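You operate a simulated robot arm through the tools that you are given. There is no shell and no other tool.

The job below is to be done with a simulated robot arm. You get a single attempt, and the scene is never put back.

## Task
Purge the fresh cartridge into the white cup till the glue runs clean.
Fine: cup on the sample slide; switch off after and draw the slide back out. Where these are worked on the way, their far stop is far enough and under half their travel is too little: sample slide.

It is judged by the outcome, as a careful person would: the job done as asked, and still so three seconds after it is handed in. It fails if anything else is knocked over, pushed out of place, dropped, spilled or broken.

## Robot
A 7-joint arm with a two-finger gripper, fixed in place. Base frame: the origin is at the foot of the arm, x ahead of it, y to its left, z up; the work surface is at about z = 0.746. Lengths are in m, angles in rad, forces in N, time in s.
With the tool pointing down near the work surface it reaches from about 0.32 to 0.72 m from the base axis. Its first joint turns from -1.152 to 1.152 rad. Payload 2.45 kg.
The TCP is the grasp point between the finger pads, 0.026 m short of the fingertips. In the tool frame z runs along the fingers and y along their closing line. Largest opening 0.096 m; the body of the gripper starts 0.069 m behind the TCP.
Orientation is told as [roll, pitch, yaw] about the base's x, y, z axes, in that order, counted from this pose: with the fingers straight down and closing along the base's y, the tool's x points along the base's -x, its y along +y and its z along -z.

## Interface
- The arm moves only by the tool play_rows. Its argument "rows" is a list of rows, each an object of numbers (a shift or turn left out is 0, a gripper value left out holds the last): "fingers": the gripper command, from -1 (fully open) to 1 (shut), values between in proportion; "dx", "dy", "dz": the shift along the base's x, y, z in m; "ax", "ay", "az": the turn, a rotation vector about the base's x, y, z in rad. In form: [{"fingers": .., "dx": .., "dy": .., "dz": .., "ax": .., "ay": .., "az": ..}, ...]. A call has 1 to 20 rows; each row is the pose to reach, as a shift and turn from the pose commanded when the call began. Each row takes 0.2 s and may step no farther than 0.05 m and 0.15 rad from the row before; otherwise, or with a gripper value out of range, the whole call is refused. A pose out of reach is approached as far as the arm can. The call stops where the force on the tool passes 50 N (or 10 N more than at its start, if that is more) or the arm is blocked; 0.2 s more then pass. The fingers move at their own pace and stop on an object; they squeeze with about 44 N. The grip force told is the motor's: it shows also when the fingers shut on nothing. Time passes only in rows, and 0.2 s behind the last, so rows that repeat a pose let the fingers close. It gives the time, the measured TCP pose, the force on the tool (base axes), the opening and the grip force at its end, in the units of the frame above (readings bear some noise), with the torque about the TCP (base axes, N m) and any sound that the robot's microphone picked up.
- Cameras (640 x 400 px; columns grow to the right, rows downward): "scene" is fixed at [0.1798, -0.4165, 1.416]; the picture's right is [0.58, -0.81, 0.00], its down [-0.61, -0.43, -0.66] and it looks along [0.54, 0.39, -0.75] (base axes); focal length 305 px, centre (320, 200). "wrist" rides on the gripper at [0.082, 0.003, -0.098] in the tool frame; the picture's right is [-0.04, 1.00, 0.00], its down [-0.73, -0.03, -0.68] and it looks along [-0.68, -0.03, 0.73] (tool axes); focal length 256 px, centre (320, 200). There is no depth. A picture from a camera that has moved, and an enlarged one, comes with that camera's place and axes in the base frame and with its lens. The place of the scene camera against the robot may be out by one fixed shift of up to 0.018 m in any direction.
- camera(camera): a new picture of that camera. The clock stands still meanwhile.
- zoom(camera, box): a new picture of the part [left, top, right, bottom] of that camera's present view, enlarged. The clock stands still meanwhile.
- finish_job(): hands the job in; it is judged then, once.

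Places have to be worked out from the pictures, the camera data and where the tool is seen. Open the gripper and draw the arm clear of the work before you hand the job in, unless the task says otherwise.

The tools are called after "Call:" by a JSON object that holds its "fn" and its "kwargs". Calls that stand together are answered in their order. play_rows: Moves the arm, as the interface text tells. Its arguments: {"type":"object","properties":{"rows":{"type":"array","items":{"type":"object","properties":{"fingers":{"type":"number"},"dx":{"type":"number"},"dy":{"type":"number"},"dz":{"type":"number"},"ax":{"type":"number"},"ay":{"type":"number"},"az":{"type":"number"}}}}},"required":["rows"]} The other tools are called the same way: camera (camera) takes a picture; zoom (camera, box) takes an enlarged picture of a part of a camera's view; finish_job () hands the job in.

At the start:

```text
time_s: 0.0
tcp_pos: [0.4032, 0.1533, 1.0897]
tool_rot: [0.0, 0.0, -0.001]
force: [0.0, 0.3, 0.0]
torque: [-0.01, 0.01, -0.01]
gripper_width: 0.0963
finger_force: 0.1
```

scene: 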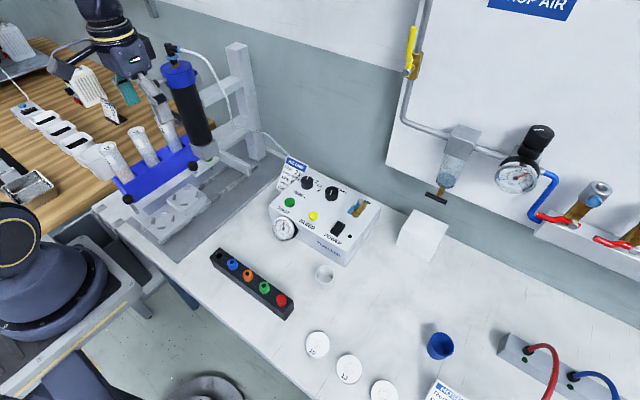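
wrist: 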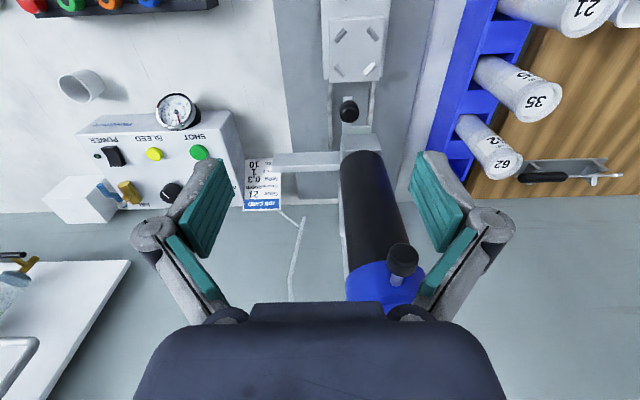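

I'll start by looking closely at the scene: the dispenser controller, its label, the slide and the cups.

Call:
{"fn": "zoom", "kwargs": {"camera": "scene", "box": [250, 140, 410, 280]}}

Call:
{"fn": "zoom", "kwargs": {"camera": "scene", "box": [90, 30, 280, 250]}}

Call:
{"fn": "zoom", "kwargs": {"camera": "wrist", "box": [40, 60, 300, 220]}}

Call:
{"fn": "zoom", "kwargs": {"camera": "wrist", "box": [260, 0, 460, 200]}}

Call:
{"fn": "zoom", "kwargs": {"camera": "scene", "box": [380, 80, 640, 260]}}

Call:
{"fn": "zoom", "kwargs": {"camera": "scene", "box": [200, 240, 480, 400]}}

```text
2.86 times, centred on (330, 210) of scene
camera zoom: at [0.1798, -0.4165, 1.416], right [0.58, -0.81, 0.0], down [-0.61, -0.43, -0.66], along [0.54, 0.39, -0.75], focal length 870 px, centre (291, 171)
```

zoom: 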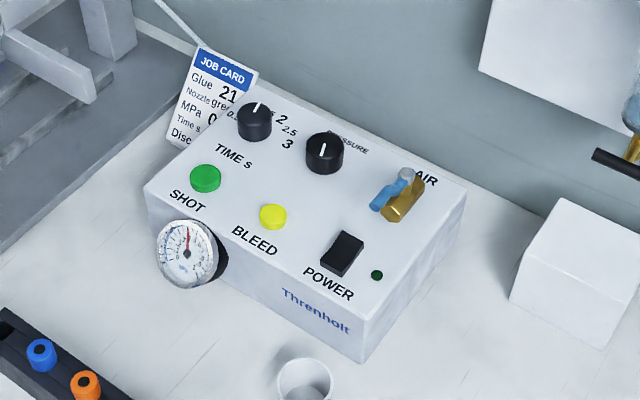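

```text
1.82 times, centred on (185, 140) of scene
camera zoom: at [0.1798, -0.4165, 1.416], right [0.58, -0.81, 0.0], down [-0.61, -0.43, -0.66], along [0.54, 0.39, -0.75], focal length 554 px, centre (566, 309)
```

zoom: 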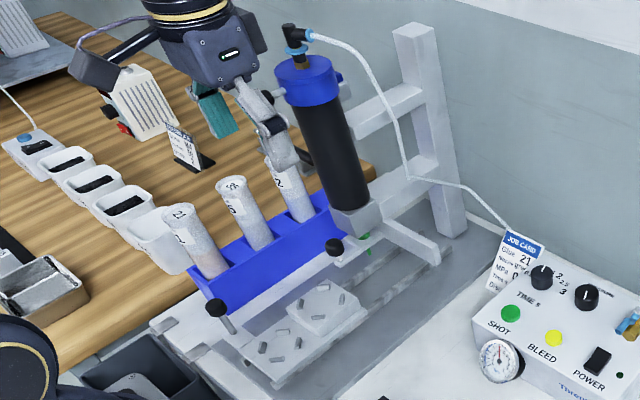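

```text
2.46 times, centred on (170, 140) of wrist
camera zoom: at [0.3209, 0.1556, 1.188], right [0.04, 1.0, 0.0], down [0.73, -0.03, 0.68], along [0.68, -0.03, -0.73], focal length 630 px, centre (689, 348)
```

zoom: 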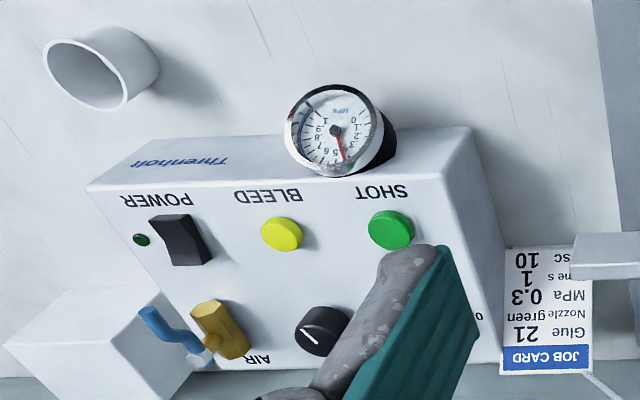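

```text
2.00 times, centred on (360, 100) of wrist
camera zoom: at [0.3209, 0.1556, 1.188], right [0.04, 1.0, 0.0], down [0.73, -0.03, 0.68], along [0.68, -0.03, -0.73], focal length 512 px, centre (240, 400)
```

zoom: 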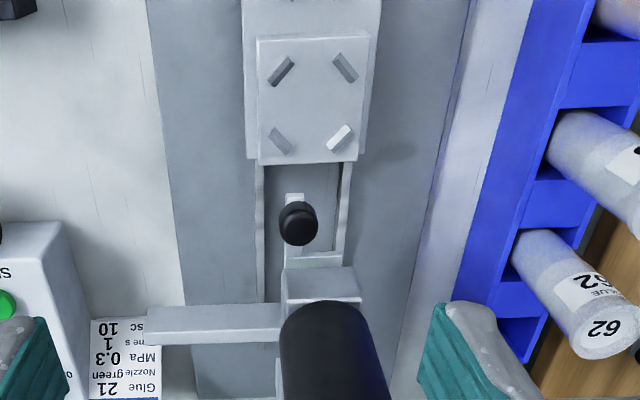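

```text
2.22 times, centred on (510, 170) of scene
camera zoom: at [0.1798, -0.4165, 1.416], right [0.58, -0.81, 0.0], down [-0.61, -0.43, -0.66], along [0.54, 0.39, -0.75], focal length 677 px, centre (-102, 267)
```

zoom: 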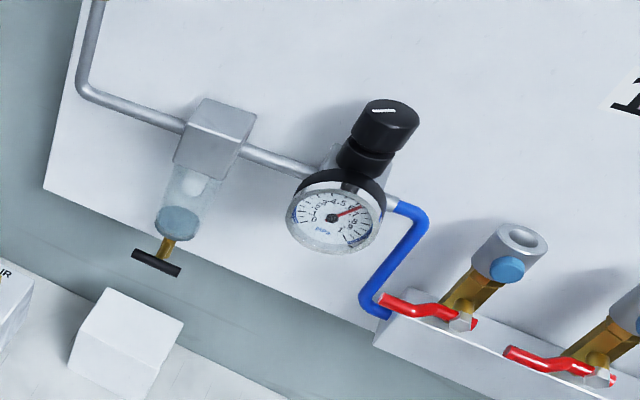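

```text
2.29 times, centred on (340, 320) of scene
camera zoom: at [0.1798, -0.4165, 1.416], right [0.58, -0.81, 0.0], down [-0.61, -0.43, -0.66], along [0.54, 0.39, -0.75], focal length 696 px, centre (274, -74)
```

zoom: 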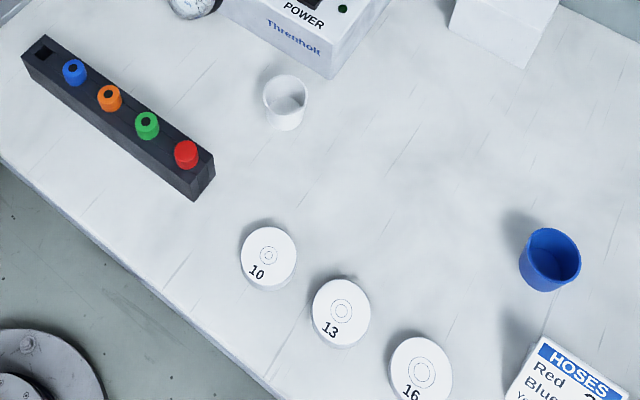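

The controller's lamp is dark (power off), the job card says Glue 21, green nozzle and 0.3 MPa, and there are two black knobs around the stand. I'll pull the arm back a little so the wrist camera sees the slide and its handle better.

Call:
{"fn": "play_rows", "kwargs": {"rows": [{"fingers": -1, "dx": -0.04}, {"dx": -0.075}]}}

Call:
{"fn": "camera", "kwargs": {"camera": "wrist"}}

Call:
{"fn": "zoom", "kwargs": {"camera": "scene", "box": [90, 130, 250, 250]}}

```text
time_s: 0.6
tcp_pos: [0.3272, 0.1495, 1.0867]
tool_rot: [0.0, -0.001, -0.002]
force: [0.8, -0.8, 0.0]
torque: [-0.04, 0.01, 0.03]
gripper_width: 0.0962
finger_force: 0.0
```

```text
taken
camera wrist: at [0.2449, 0.154, 1.1859], right [0.04, 1.0, 0.0], down [0.73, -0.03, 0.68], along [0.68, -0.03, -0.73], focal length 256 px, centre (320, 200)
```

wrist: 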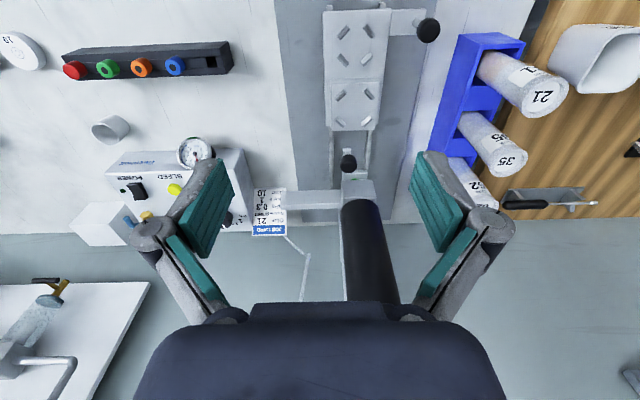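

```text
3.33 times, centred on (170, 190) of scene
camera zoom: at [0.1798, -0.4165, 1.416], right [0.58, -0.81, 0.0], down [-0.61, -0.43, -0.66], along [0.54, 0.39, -0.75], focal length 1015 px, centre (820, 233)
```

zoom: 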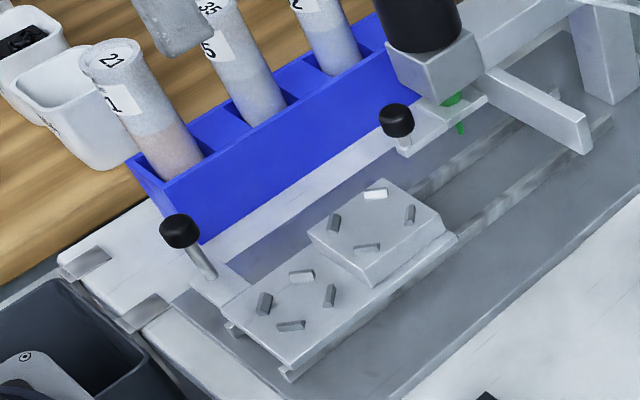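

The slide carriage is now clear: a low front plate and a raised rear block, each with four pins, with its handle knob on the +y side at the front. The second knob sits near the nozzle, so I'll zoom in on it, the gauges and the cup before moving.

Call:
{"fn": "zoom", "kwargs": {"camera": "wrist", "box": [280, 0, 460, 112]}}

Call:
{"fn": "zoom", "kwargs": {"camera": "wrist", "box": [290, 100, 420, 220]}}

Call:
{"fn": "zoom", "kwargs": {"camera": "wrist", "box": [70, 100, 260, 220]}}

Call:
{"fn": "zoom", "kwargs": {"camera": "scene", "box": [180, 120, 230, 190]}}

Call:
{"fn": "zoom", "kwargs": {"camera": "scene", "box": [265, 210, 305, 245]}}

```text
3.56 times, centred on (370, 56) of wrist
camera zoom: at [0.2449, 0.154, 1.1859], right [0.04, 1.0, 0.0], down [0.73, -0.03, 0.68], along [0.68, -0.03, -0.73], focal length 910 px, centre (142, 712)
```

zoom: 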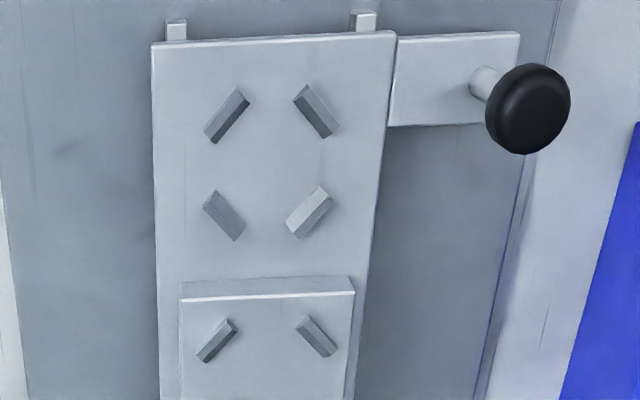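

```text
3.33 times, centred on (355, 160) of wrist
camera zoom: at [0.2449, 0.154, 1.1859], right [0.04, 1.0, 0.0], down [0.73, -0.03, 0.68], along [0.68, -0.03, -0.73], focal length 853 px, centre (203, 333)
```

zoom: 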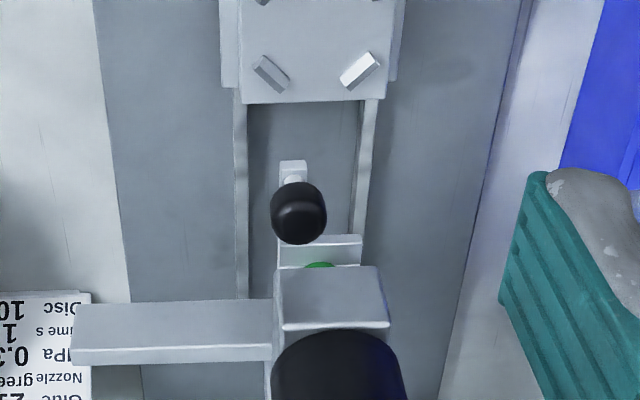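

```text
3.33 times, centred on (165, 160) of wrist
camera zoom: at [0.2449, 0.154, 1.1859], right [0.04, 1.0, 0.0], down [0.73, -0.03, 0.68], along [0.68, -0.03, -0.73], focal length 853 px, centre (837, 333)
```

zoom: 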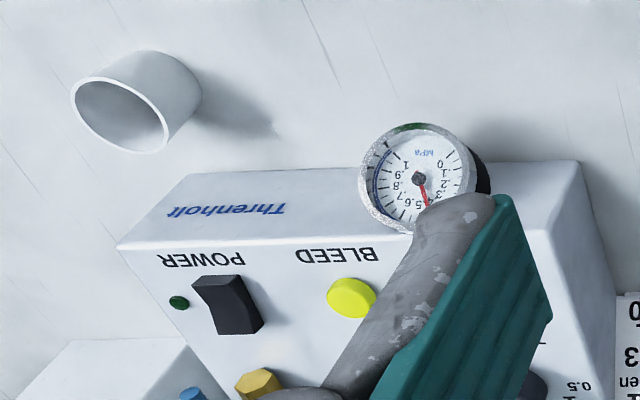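

```text
5.71 times, centred on (205, 155) of scene
camera zoom: at [0.1798, -0.4165, 1.416], right [0.58, -0.81, 0.0], down [-0.61, -0.43, -0.66], along [0.54, 0.39, -0.75], focal length 1740 px, centre (977, 457)
```

zoom: 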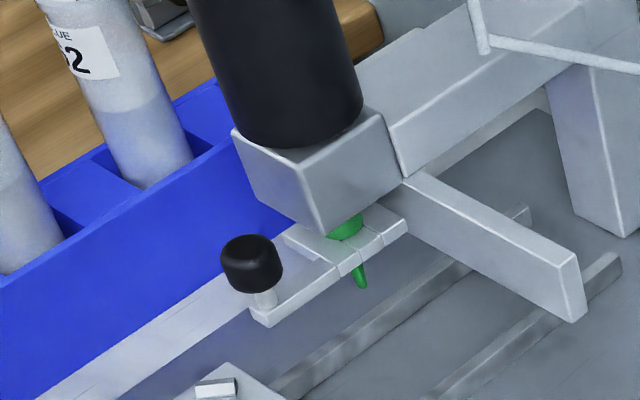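

```text
11.43 times, centred on (285, 228) of scene
camera zoom: at [0.1798, -0.4165, 1.416], right [0.58, -0.81, 0.0], down [-0.61, -0.43, -0.66], along [0.54, 0.39, -0.75], focal length 3481 px, centre (720, -114)
```

zoom: 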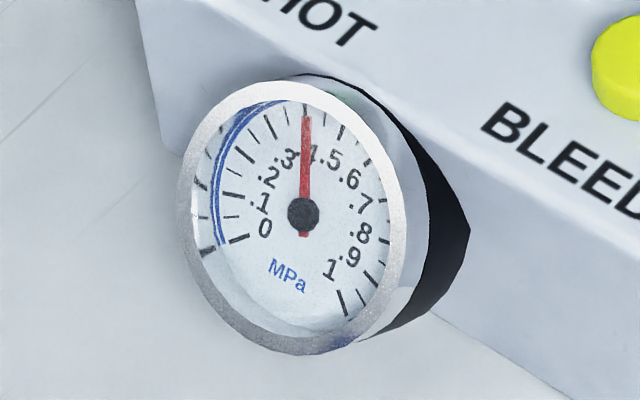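

The controller gauge reads about 0.4 MPa, so air appears to be supplied; the knob by the nozzle belongs to its clamp plate, which I'll leave alone. I judge SHOT/BLEED/POWER at roughly x 0.545 and y -0.055/-0.13/-0.20, so I'll move over there for a closer look.

Call:
{"fn": "play_rows", "kwargs": {"rows": [{"fingers": -1, "dy": -0.04}, {"dy": -0.08}, {"dx": 0.02, "dy": -0.12, "dz": -0.01}, {"dx": 0.04, "dy": -0.16, "dz": -0.03}, {"dx": 0.07, "dy": -0.195, "dz": -0.05}, {"dx": 0.1, "dy": -0.23, "dz": -0.07}, {"dx": 0.125, "dy": -0.26, "dz": -0.09}, {"dx": 0.135, "dy": -0.28, "dz": -0.1}]}}

Call:
{"fn": "camera", "kwargs": {"camera": "wrist"}}

Call:
{"fn": "camera", "kwargs": {"camera": "scene"}}

```text
refused: row 5 steps farther than a row can; nothing moved
```

```text
taken
camera wrist: at [0.2449, 0.154, 1.1859], right [0.04, 1.0, 0.0], down [0.73, -0.03, 0.68], along [0.68, -0.03, -0.73], focal length 256 px, centre (320, 200)
```

wrist: 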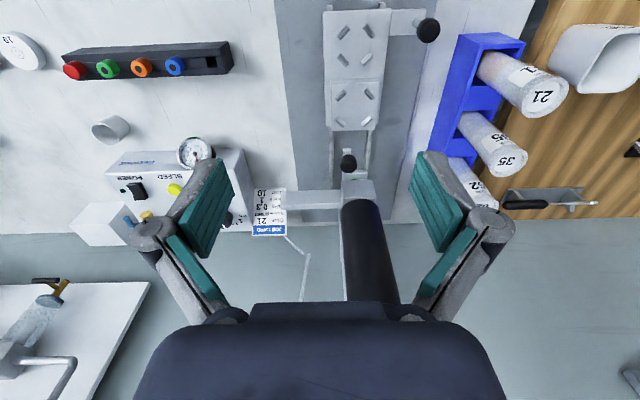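

```text
taken
```

scene: 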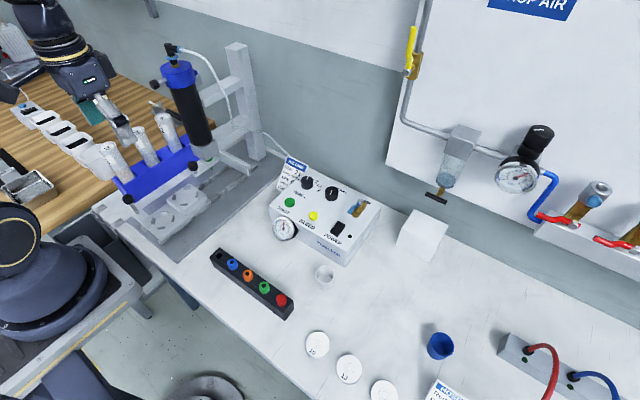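

The step size was too large in one row, so the arm hasn't moved. I'll send the same move to the controller viewpoint with smaller steps.

Call:
{"fn": "play_rows", "kwargs": {"rows": [{"fingers": -1, "dy": -0.04}, {"dy": -0.08}, {"dx": 0.015, "dy": -0.12, "dz": -0.01}, {"dx": 0.03, "dy": -0.155, "dz": -0.025}, {"dx": 0.05, "dy": -0.19, "dz": -0.04}, {"dx": 0.075, "dy": -0.22, "dz": -0.055}, {"dx": 0.1, "dy": -0.245, "dz": -0.075}, {"dx": 0.12, "dy": -0.265, "dz": -0.095}, {"dx": 0.135, "dy": -0.28, "dz": -0.105}]}}

Call:
{"fn": "camera", "kwargs": {"camera": "wrist"}}

Call:
{"fn": "camera", "kwargs": {"camera": "scene"}}

```text
time_s: 2.6
tcp_pos: [0.4626, -0.1251, 0.9831]
tool_rot: [0.0, -0.001, -0.001]
force: [0.4, -0.3, -1.2]
torque: [-0.02, 0.01, -0.02]
gripper_width: 0.0959
finger_force: 0.2
```

```text
taken
camera wrist: at [0.3813, -0.1218, 1.0822], right [0.04, 1.0, 0.0], down [0.73, -0.03, 0.68], along [0.68, -0.03, -0.73], focal length 256 px, centre (320, 200)
```

wrist: 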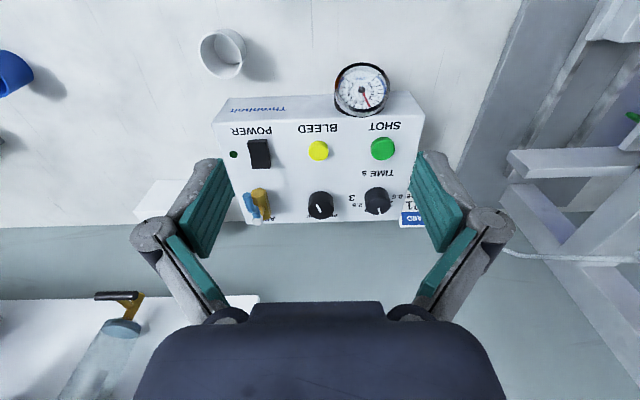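

```text
taken
```

scene: 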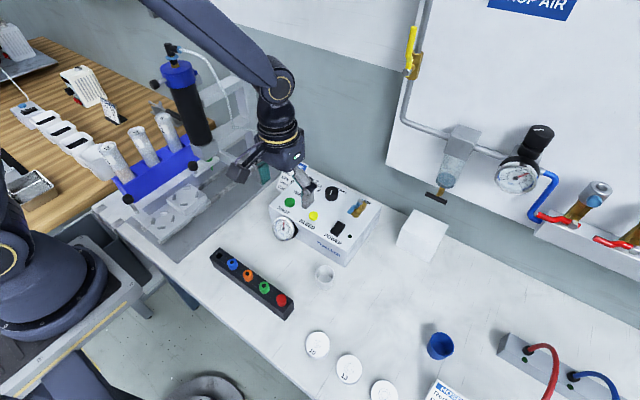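

Call:
{"fn": "zoom", "kwargs": {"camera": "wrist", "box": [210, 110, 310, 230]}}

Call:
{"fn": "zoom", "kwargs": {"camera": "wrist", "box": [290, 50, 450, 230]}}

Call:
{"fn": "zoom", "kwargs": {"camera": "wrist", "box": [180, 10, 280, 100]}}

Call:
{"fn": "zoom", "kwargs": {"camera": "scene", "box": [320, 190, 380, 260]}}

```text
3.33 times, centred on (260, 170) of wrist
camera zoom: at [0.3813, -0.1218, 1.0822], right [0.04, 1.0, 0.0], down [0.73, -0.03, 0.68], along [0.68, -0.03, -0.73], focal length 853 px, centre (520, 300)
```

zoom: 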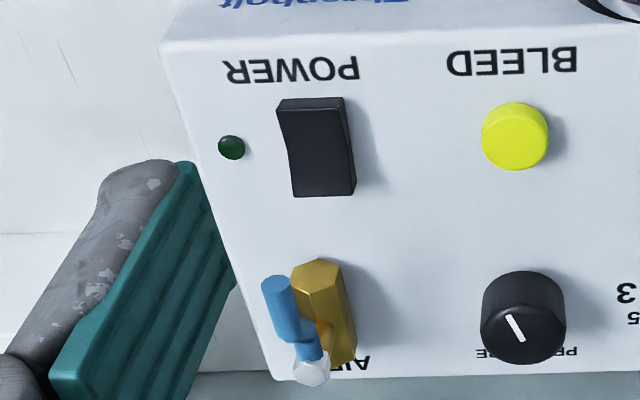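

```text
2.22 times, centred on (370, 140) of wrist
camera zoom: at [0.3813, -0.1218, 1.0822], right [0.04, 1.0, 0.0], down [0.73, -0.03, 0.68], along [0.68, -0.03, -0.73], focal length 569 px, centre (209, 333)
```

zoom: 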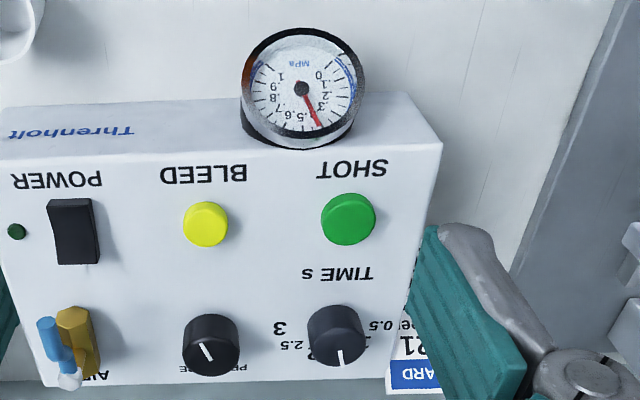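

```text
4.44 times, centred on (230, 55) of wrist
camera zoom: at [0.3813, -0.1218, 1.0822], right [0.04, 1.0, 0.0], down [0.73, -0.03, 0.68], along [0.68, -0.03, -0.73], focal length 1138 px, centre (720, 844)
```

zoom: 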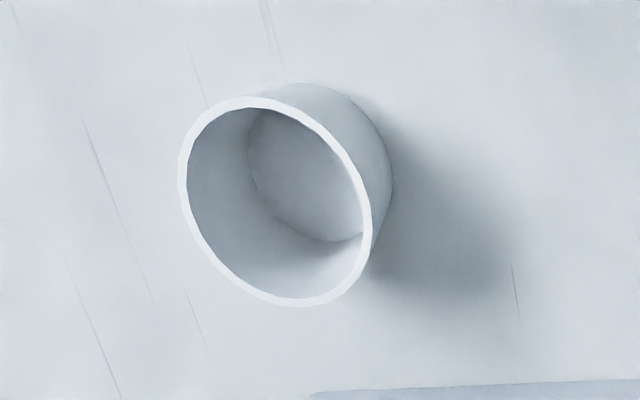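

```text
5.71 times, centred on (350, 225) of scene
camera zoom: at [0.1798, -0.4165, 1.4159], right [0.58, -0.81, 0.0], down [-0.61, -0.43, -0.66], along [0.54, 0.39, -0.75], focal length 1740 px, centre (149, 57)
```

zoom: 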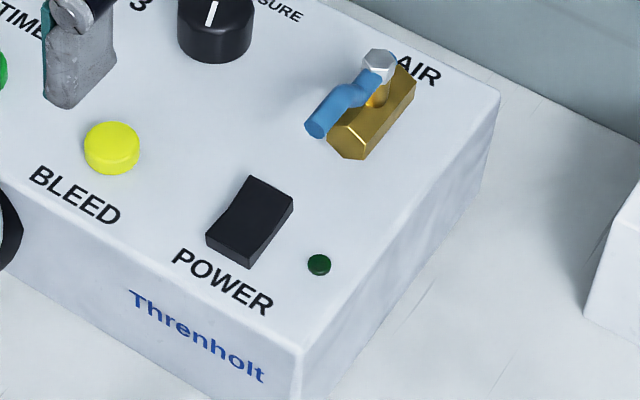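

The AIR lever lies along its body, so it is open, the lamp is dark and the gauge reads 0.4. I'll zoom in on the rocker to see which end is up, and on the cartridge cap area the arm will pass near.

Call:
{"fn": "zoom", "kwargs": {"camera": "wrist", "box": [225, 125, 285, 180]}}

Call:
{"fn": "zoom", "kwargs": {"camera": "scene", "box": [325, 210, 360, 245]}}

Call:
{"fn": "zoom", "kwargs": {"camera": "scene", "box": [130, 30, 270, 190]}}

```text
7.27 times, centred on (255, 152) of wrist
camera zoom: at [0.3813, -0.1218, 1.0822], right [0.04, 1.0, 0.0], down [0.73, -0.03, 0.68], along [0.68, -0.03, -0.73], focal length 1862 px, centre (793, 546)
```

zoom: 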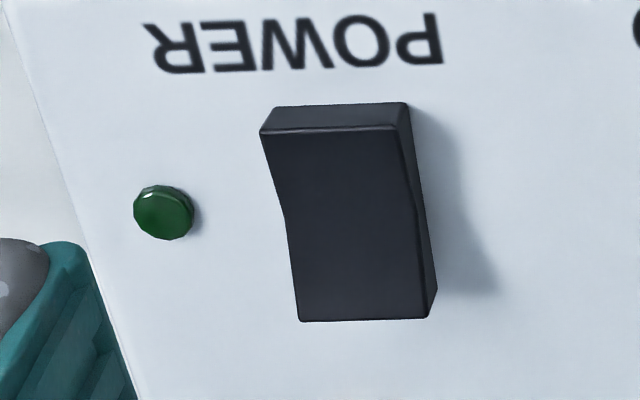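

```text
11.43 times, centred on (342, 228) of scene
camera zoom: at [0.1798, -0.4165, 1.4159], right [0.58, -0.81, 0.0], down [-0.61, -0.43, -0.66], along [0.54, 0.39, -0.75], focal length 3481 px, centre (63, -114)
```

zoom: 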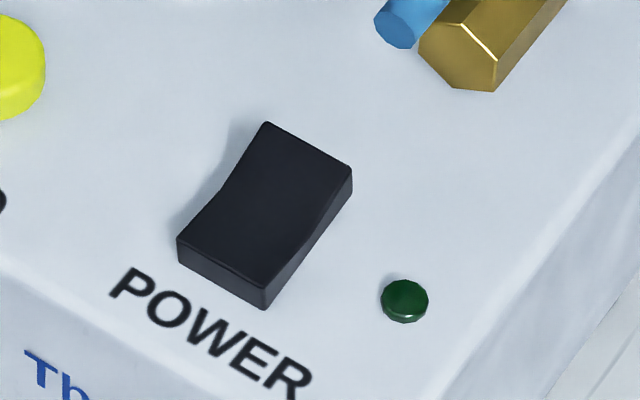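

```text
2.50 times, centred on (200, 110) of scene
camera zoom: at [0.1798, -0.4165, 1.4159], right [0.58, -0.81, 0.0], down [-0.61, -0.43, -0.66], along [0.54, 0.39, -0.75], focal length 761 px, centre (620, 425)
```

zoom: 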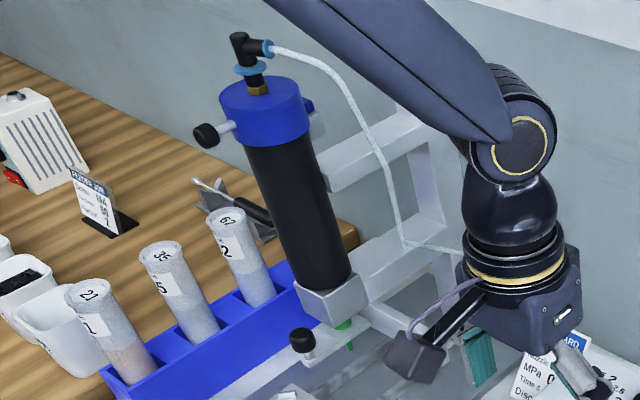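

The rocker's rear (+x) half is raised, so pressing that end should switch it on. Triangulating two wrist views puts the cup's rim centre at about (0.450, -0.231, 0.78), so I'll move above it and check the alignment.

Call:
{"fn": "play_rows", "kwargs": {"rows": [{"fingers": -1, "dx": -0.004, "dy": -0.04, "dz": -0.01}, {"dx": -0.008, "dy": -0.075, "dz": -0.025}, {"dx": -0.0126, "dy": -0.1055, "dz": -0.05}, {"dx": -0.0126, "dy": -0.1055, "dz": -0.09}, {"dx": -0.0126, "dy": -0.1055, "dz": -0.12}, {"dx": -0.0126, "dy": -0.1055, "dz": -0.12}]}}

Call:
{"fn": "camera", "kwargs": {"camera": "wrist"}}

Call:
{"fn": "camera", "kwargs": {"camera": "scene"}}

```text
time_s: 4.0
tcp_pos: [0.452, -0.2332, 0.862]
tool_rot: [0.001, 0.001, -0.003]
force: [0.1, -0.1, 0.1]
torque: [0.0, -0.01, 0.02]
gripper_width: 0.096
finger_force: 0.1
```

```text
taken
camera wrist: at [0.3698, -0.2304, 0.9616], right [0.04, 1.0, 0.0], down [0.73, -0.03, 0.68], along [0.68, -0.03, -0.73], focal length 256 px, centre (320, 200)
```

wrist: 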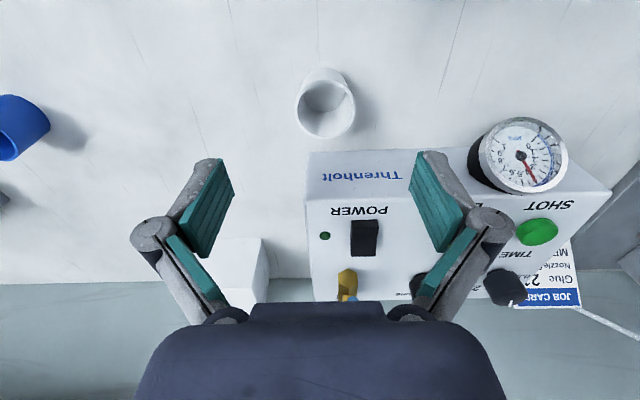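

```text
taken
```

scene: 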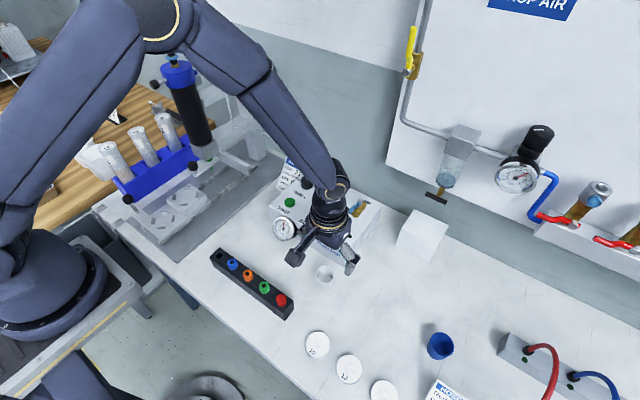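

Call:
{"fn": "zoom", "kwargs": {"camera": "wrist", "box": [270, 50, 380, 150]}}

```text
4.00 times, centred on (325, 100) of wrist
camera zoom: at [0.3698, -0.2304, 0.9616], right [0.04, 1.0, 0.0], down [0.73, -0.03, 0.68], along [0.68, -0.03, -0.73], focal length 1024 px, centre (300, 600)
```

zoom: 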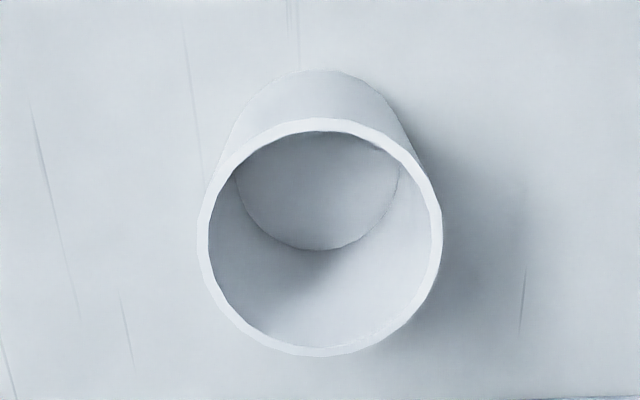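

The cup's centre is at (0.450, -0.230), with a 45 mm rim tapering to about 37 mm at the base. I'll shift 3 mm in y, descend with the fingers around it and close.

Call:
{"fn": "play_rows", "kwargs": {"rows": [{"fingers": -1, "dx": -0.001, "dy": 0.003, "dz": -0.03}, {"dx": -0.001, "dy": 0.003, "dz": -0.06}, {"dx": -0.001, "dy": 0.003, "dz": -0.081}, {"dx": -0.001, "dy": 0.003, "dz": -0.081}, {"fingers": 0.2, "dx": -0.001, "dy": 0.003, "dz": -0.081}, {"fingers": 0.6, "dx": -0.001, "dy": 0.003, "dz": -0.081}, {"fingers": 1, "dx": -0.001, "dy": 0.003, "dz": -0.081}, {"fingers": 1, "dx": -0.001, "dy": 0.003, "dz": -0.081}, {"fingers": 1, "dx": -0.001, "dy": 0.003, "dz": -0.081}]}}

Call:
{"fn": "camera", "kwargs": {"camera": "wrist"}}

```text
time_s: 6.0
tcp_pos: [0.4475, -0.2306, 0.7836]
tool_rot: [-0.001, -0.001, 0.0]
force: [0.4, 1.1, 3.3]
torque: [-0.04, 0.0, -0.01]
gripper_width: 0.0412
finger_force: 41.5
```

```text
taken
camera wrist: at [0.3665, -0.2263, 0.8829], right [0.04, 1.0, 0.0], down [0.73, -0.03, 0.68], along [0.68, -0.03, -0.73], focal length 256 px, centre (320, 200)
```

wrist: 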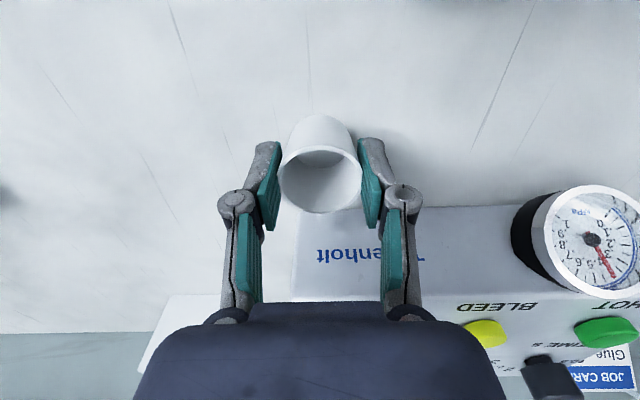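

The cup is gripped (0.041 m opening, about 41 N). I'll lift it and carry it over toward the slide's low front plate, staying high.

Call:
{"fn": "play_rows", "kwargs": {"rows": [{"fingers": 1, "dz": 0.03}, {"dz": 0.07}, {"dz": 0.11}, {"dx": -0.01, "dy": 0.035, "dz": 0.125}, {"dx": -0.02, "dy": 0.075, "dz": 0.13}, {"dx": -0.03, "dy": 0.115, "dz": 0.13}, {"dx": -0.04, "dy": 0.155, "dz": 0.13}, {"dx": -0.05, "dy": 0.195, "dz": 0.13}, {"dx": -0.06, "dy": 0.235, "dz": 0.13}, {"dx": -0.07, "dy": 0.275, "dz": 0.13}, {"dx": -0.08, "dy": 0.315, "dz": 0.13}, {"dx": -0.09, "dy": 0.35, "dz": 0.13}, {"dx": -0.1, "dy": 0.385, "dz": 0.13}, {"dx": -0.11, "dy": 0.41, "dz": 0.13}, {"dx": -0.117, "dy": 0.43, "dz": 0.13}, {"dx": -0.117, "dy": 0.43, "dz": 0.13}]}}

Call:
{"fn": "camera", "kwargs": {"camera": "wrist"}}

Call:
{"fn": "camera", "kwargs": {"camera": "scene"}}

```text
time_s: 9.4
tcp_pos: [0.3295, 0.2016, 0.9145]
tool_rot: [0.0, -0.001, -0.001]
force: [0.1, 0.7, 0.8]
torque: [-0.02, 0.01, 0.01]
gripper_width: 0.0407
finger_force: 43.9
```

```text
taken
camera wrist: at [0.2473, 0.2049, 1.0138], right [0.04, 1.0, 0.0], down [0.73, -0.03, 0.68], along [0.68, -0.03, -0.73], focal length 256 px, centre (320, 200)
```

wrist: 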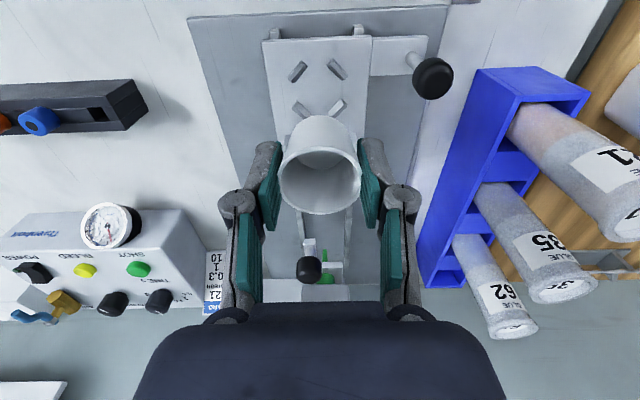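

```text
taken
```

scene: 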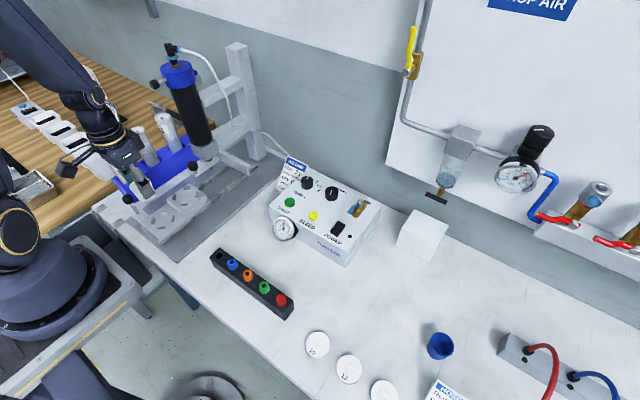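

Call:
{"fn": "zoom", "kwargs": {"camera": "wrist", "box": [250, 20, 390, 130]}}

Call:
{"fn": "zoom", "kwargs": {"camera": "wrist", "box": [260, 110, 380, 300]}}

```text
3.64 times, centred on (320, 75) of wrist
camera zoom: at [0.2473, 0.2049, 1.0138], right [0.04, 1.0, 0.0], down [0.73, -0.03, 0.68], along [0.68, -0.03, -0.73], focal length 931 px, centre (320, 654)
```

zoom: 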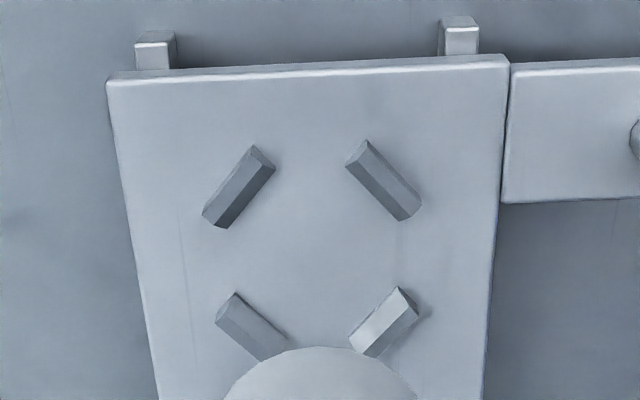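

```text
2.11 times, centred on (320, 205) of wrist
camera zoom: at [0.2473, 0.2049, 1.0138], right [0.04, 1.0, 0.0], down [0.73, -0.03, 0.68], along [0.68, -0.03, -0.73], focal length 539 px, centre (320, 190)
```

zoom: 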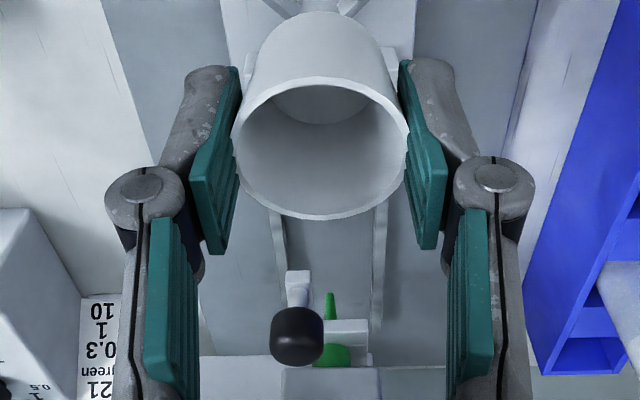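

Relative to the camera, the four pins centre about 2.5 mm further +x and 1.5 mm further -y than the cup. I'll correct that, lower to just above the pins and look again.

Call:
{"fn": "play_rows", "kwargs": {"rows": [{"fingers": 1, "dx": 0.0025, "dy": -0.0015, "dz": -0.03}, {"dx": 0.0025, "dy": -0.0015, "dz": -0.06}, {"dx": 0.0025, "dy": -0.0015, "dz": -0.08}, {"dx": 0.0025, "dy": -0.0015, "dz": -0.08}]}}

Call:
{"fn": "zoom", "kwargs": {"camera": "wrist", "box": [220, 0, 420, 240]}}

Call:
{"fn": "zoom", "kwargs": {"camera": "scene", "box": [100, 150, 220, 250]}}

```text
time_s: 10.4
tcp_pos: [0.3333, 0.198, 0.8308]
tool_rot: [0.001, 0.001, -0.003]
force: [0.5, 0.3, 0.0]
torque: [0.03, 0.0, -0.01]
gripper_width: 0.0408
finger_force: 43.5
```

```text
1.67 times, centred on (320, 120) of wrist
camera zoom: at [0.2513, 0.2014, 0.9315], right [0.04, 1.0, 0.0], down [0.73, -0.03, 0.68], along [0.68, -0.03, -0.73], focal length 427 px, centre (320, 333)
```

zoom: 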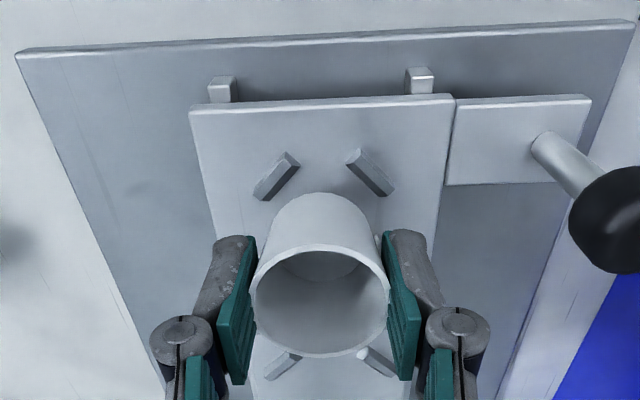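

```text
4.00 times, centred on (160, 200) of scene
camera zoom: at [0.1799, -0.4165, 1.416], right [0.58, -0.81, 0.0], down [-0.61, -0.43, -0.66], along [0.54, 0.39, -0.75], focal length 1218 px, centre (960, 200)
```

zoom: 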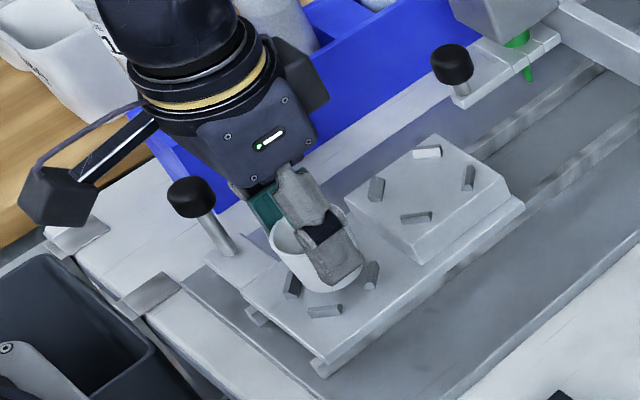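

Call:
{"fn": "zoom", "kwargs": {"camera": "wrist", "box": [260, 60, 380, 135]}}

Call:
{"fn": "zoom", "kwargs": {"camera": "wrist", "box": [260, 130, 380, 230]}}

```text
5.33 times, centred on (320, 98) of wrist
camera zoom: at [0.2513, 0.2014, 0.9315], right [0.04, 1.0, 0.0], down [0.73, -0.03, 0.68], along [0.68, -0.03, -0.73], focal length 1365 px, centre (320, 747)
```

zoom: 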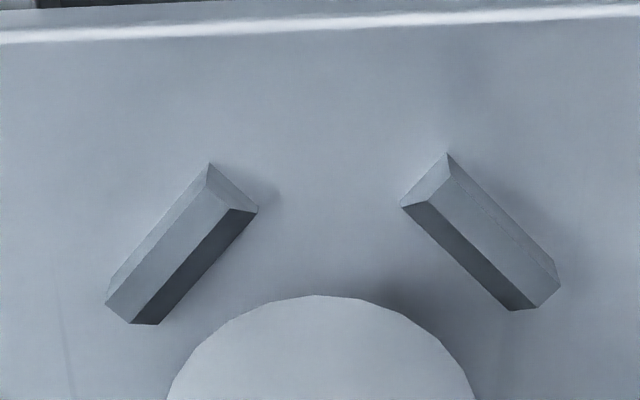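

```text
4.00 times, centred on (320, 180) of wrist
camera zoom: at [0.2513, 0.2014, 0.9315], right [0.04, 1.0, 0.0], down [0.73, -0.03, 0.68], along [0.68, -0.03, -0.73], focal length 1024 px, centre (320, 280)
```

zoom: 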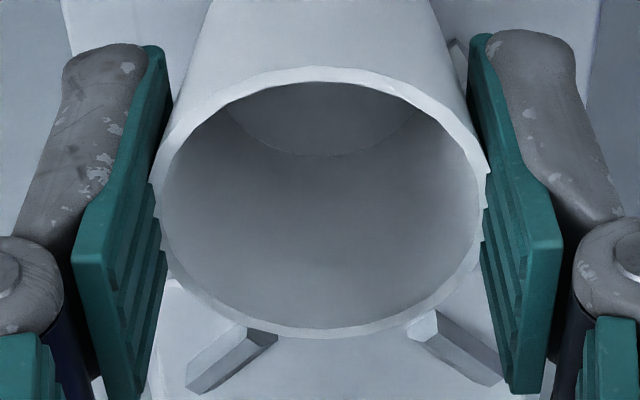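

The front pins show I should shift about -1.5 mm in x and +1.7 mm in y to centre the cup. Then I'll lower it gently, watching the force.

Call:
{"fn": "play_rows", "kwargs": {"rows": [{"fingers": 1, "dx": -0.0015, "dy": 0.0017, "dz": 0.0}, {"dx": -0.0015, "dy": 0.0017, "dz": -0.006}, {"dx": -0.0015, "dy": 0.0017, "dz": -0.011}, {"dx": -0.0015, "dy": 0.0017, "dz": -0.011}]}}

Call:
{"fn": "zoom", "kwargs": {"camera": "wrist", "box": [260, 60, 380, 135]}}

Call:
{"fn": "zoom", "kwargs": {"camera": "scene", "box": [140, 190, 200, 240]}}

```text
time_s: 11.4
tcp_pos: [0.3319, 0.2006, 0.8225]
tool_rot: [0.0, -0.001, 0.001]
force: [-1.3, -1.9, 2.7]
torque: [-0.07, 0.06, -0.03]
gripper_width: 0.0409
finger_force: 44.2
```

```text
5.33 times, centred on (320, 98) of wrist
camera zoom: at [0.2502, 0.2041, 0.9213], right [0.04, 1.0, 0.0], down [0.73, -0.03, 0.68], along [0.68, -0.03, -0.73], focal length 1365 px, centre (320, 747)
```

zoom: 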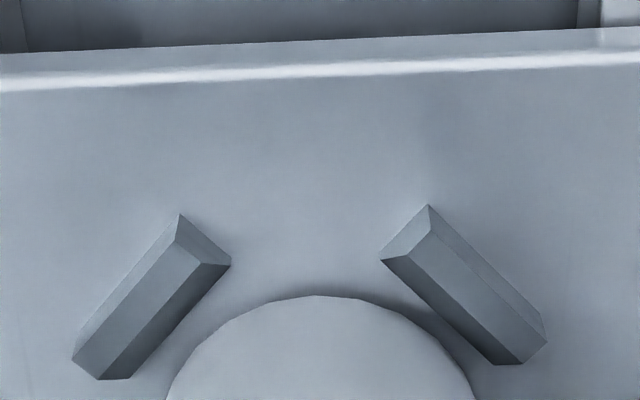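

```text
8.00 times, centred on (170, 215) of scene
camera zoom: at [0.1798, -0.4165, 1.4159], right [0.58, -0.81, 0.0], down [-0.61, -0.43, -0.66], along [0.54, 0.39, -0.75], focal length 2436 px, centre (1520, 80)
```

zoom: 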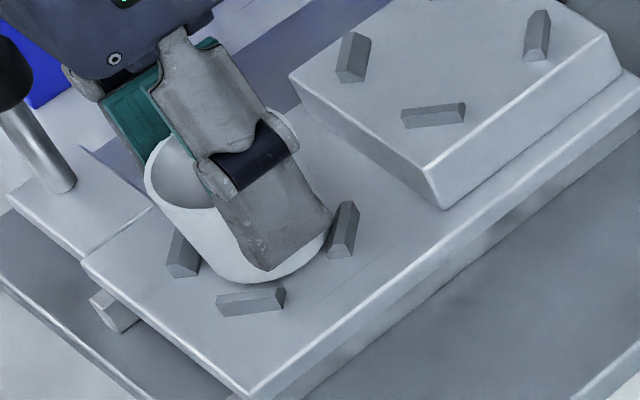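

The cup is nearly down, with only light forces showing. I'll nudge it -1 mm in y and lower 3 mm more, checking the force.

Call:
{"fn": "play_rows", "kwargs": {"rows": [{"fingers": 1, "dy": -0.001, "dz": 0.0}, {"dy": -0.001, "dz": -0.0015}, {"dy": -0.001, "dz": -0.003}]}}

Call:
{"fn": "zoom", "kwargs": {"camera": "wrist", "box": [260, 60, 380, 135]}}

Call:
{"fn": "zoom", "kwargs": {"camera": "scene", "box": [140, 190, 200, 240]}}

```text
time_s: 12.2
tcp_pos: [0.333, 0.1998, 0.82]
tool_rot: [0.001, 0.0, -0.003]
force: [-3.9, 0.7, 7.9]
torque: [-0.05, 0.14, -0.02]
gripper_width: 0.0407
finger_force: 43.8
```

```text
5.33 times, centred on (320, 98) of wrist
camera zoom: at [0.2506, 0.2032, 0.9188], right [0.04, 1.0, 0.0], down [0.73, -0.03, 0.68], along [0.68, -0.03, -0.73], focal length 1365 px, centre (320, 747)
```

zoom: 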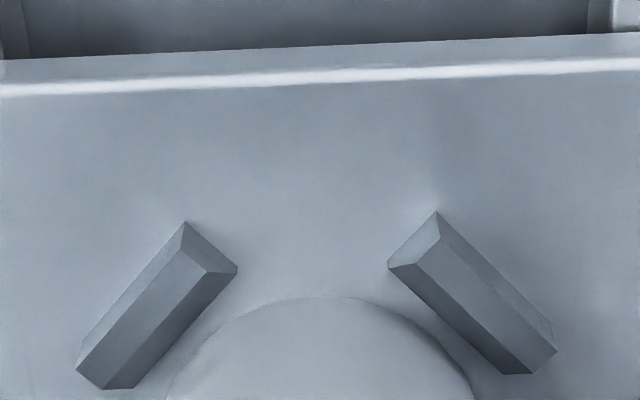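

```text
8.00 times, centred on (170, 215) of scene
camera zoom: at [0.1797, -0.4165, 1.416], right [0.58, -0.81, 0.0], down [-0.61, -0.43, -0.66], along [0.54, 0.39, -0.75], focal length 2436 px, centre (1520, 80)
```

zoom: 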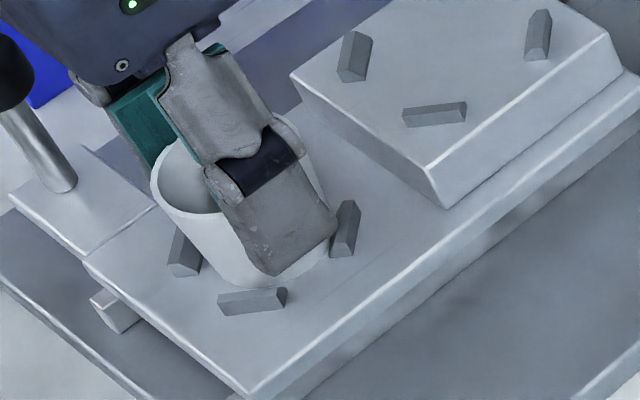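

The load is about 8 N and centred (no tilting torque), and the cup sits between the pins on the plate. I'll ease off a millimetre, open the fingers partway, and lift straight up.

Call:
{"fn": "play_rows", "kwargs": {"rows": [{"fingers": 1, "dz": 0.001}, {"fingers": 0.0, "dz": 0.001}, {"fingers": -0.35, "dz": 0.001}, {"fingers": -0.35, "dz": 0.001}, {"fingers": -0.35, "dz": 0.001}, {"fingers": -0.35, "dz": 0.02}, {"fingers": -0.35, "dz": 0.05}, {"fingers": -0.35, "dz": 0.09}, {"fingers": -0.35, "dz": 0.13}, {"fingers": -0.35, "dz": 0.16}, {"fingers": -0.35, "dz": 0.16}]}}

Call:
{"fn": "camera", "kwargs": {"camera": "wrist"}}

Call:
{"fn": "zoom", "kwargs": {"camera": "scene", "box": [100, 130, 240, 250]}}

```text
time_s: 14.6
tcp_pos: [0.3324, 0.2003, 0.9799]
tool_rot: [0.0, 0.0, -0.001]
force: [-0.6, -0.2, 0.9]
torque: [0.0, 0.01, 0.0]
gripper_width: 0.0647
finger_force: 0.2
```

```text
taken
camera wrist: at [0.2508, 0.2038, 1.0792], right [0.04, 1.0, 0.0], down [0.73, -0.03, 0.68], along [0.68, -0.03, -0.73], focal length 256 px, centre (320, 200)
```

wrist: 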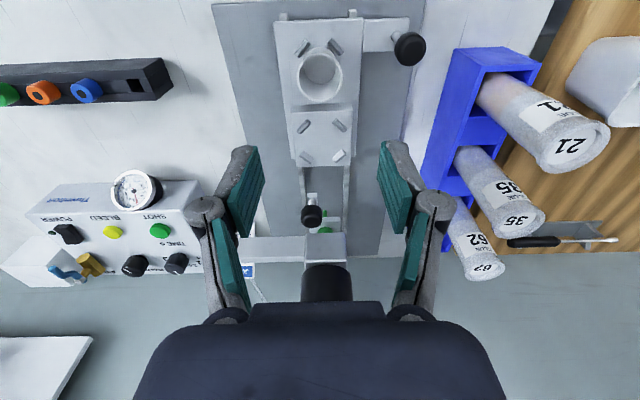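

```text
3.33 times, centred on (170, 190) of scene
camera zoom: at [0.1798, -0.4165, 1.4159], right [0.58, -0.81, 0.0], down [-0.61, -0.43, -0.66], along [0.54, 0.39, -0.75], focal length 1015 px, centre (820, 233)
```

zoom: 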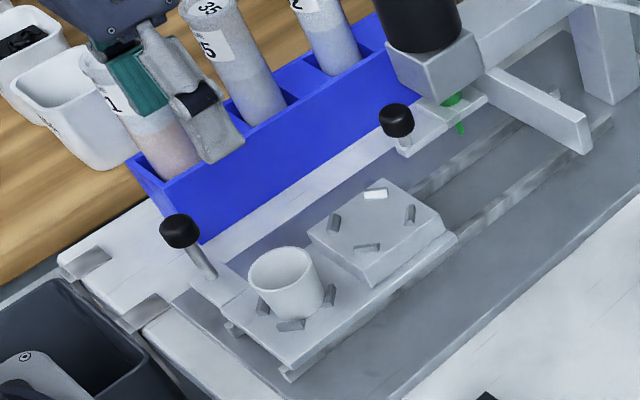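

The cup is seated upright between the pins on the front plate. Before sliding it in I want to check the nozzle-tip height against the cup rim, so I'll zoom on the nozzle from here.

Call:
{"fn": "zoom", "kwargs": {"camera": "wrist", "box": [270, 170, 370, 270]}}

Call:
{"fn": "zoom", "kwargs": {"camera": "wrist", "box": [260, 0, 440, 110]}}

```text
4.00 times, centred on (320, 220) of wrist
camera zoom: at [0.2508, 0.2038, 1.0792], right [0.04, 1.0, 0.0], down [0.73, -0.03, 0.68], along [0.68, -0.03, -0.73], focal length 1024 px, centre (320, 120)
```

zoom: 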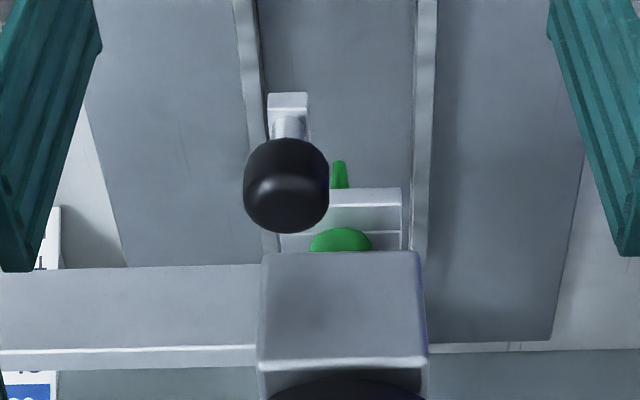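

```text
3.56 times, centred on (350, 55) of wrist
camera zoom: at [0.2508, 0.2038, 1.0792], right [0.04, 1.0, 0.0], down [0.73, -0.03, 0.68], along [0.68, -0.03, -0.73], focal length 910 px, centre (213, 716)
```

zoom: 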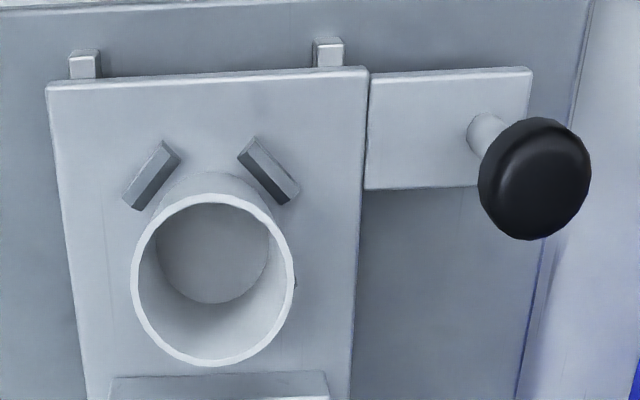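

Clearance looks adequate: nozzle tip at about z 0.82 and cup rim at about 0.815, so I'll watch it closely. The slide knob is at about (0.308, 0.278, 0.833); I'll turn the gripper (yaw -0.4) above it so the wrist stays clear of the cartridge stand.

Call:
{"fn": "play_rows", "kwargs": {"rows": [{"fingers": -0.04, "dx": -0.008, "dy": 0.026, "az": -0.13}, {"fingers": -0.04, "dx": -0.016, "dy": 0.052, "az": -0.26}, {"fingers": -0.04, "dx": -0.024, "dy": 0.077, "az": -0.4}, {"fingers": -0.04, "dx": -0.024, "dy": 0.077, "az": -0.4}]}}

Call:
{"fn": "play_rows", "kwargs": {"rows": [{"fingers": -0.04, "ax": -0.05, "ay": -0.12}, {"ax": -0.1, "ay": -0.24}, {"ax": -0.136, "ay": -0.322}, {"ax": -0.136, "ay": -0.322}]}}

Call:
{"fn": "camera", "kwargs": {"camera": "wrist"}}

Call:
{"fn": "camera", "kwargs": {"camera": "scene"}}

```text
time_s: 15.6
tcp_pos: [0.3116, 0.2748, 0.9798]
tool_rot: [0.001, 0.001, -0.4]
force: [0.0, 0.1, 0.1]
torque: [-0.02, 0.0, -0.02]
gripper_width: 0.0502
finger_force: 0.1
```

```text
time_s: 16.6
tcp_pos: [0.3105, 0.2753, 0.9779]
tool_rot: [0.0, -0.351, -0.4]
force: [-0.6, -0.4, 0.6]
torque: [0.0, 0.0, 0.04]
gripper_width: 0.0496
finger_force: 0.0
```

```text
taken
camera wrist: at [0.2096, 0.3216, 1.0442], right [0.42, 0.91, 0.01], down [0.41, -0.2, 0.89], along [0.81, -0.37, -0.46], focal length 256 px, centre (320, 200)
```

wrist: 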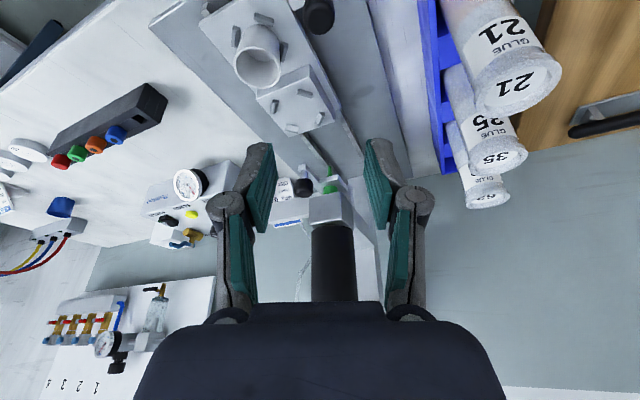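

```text
taken
```

scene: 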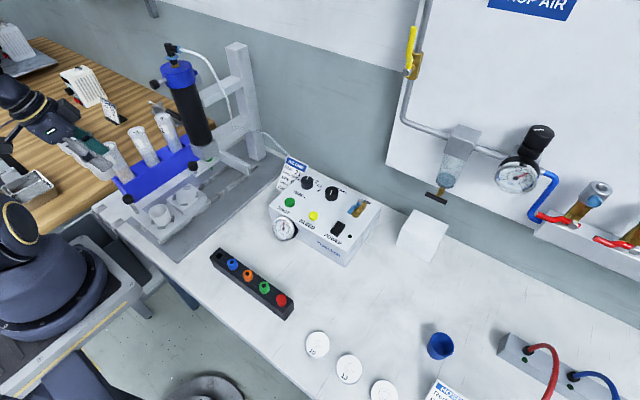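

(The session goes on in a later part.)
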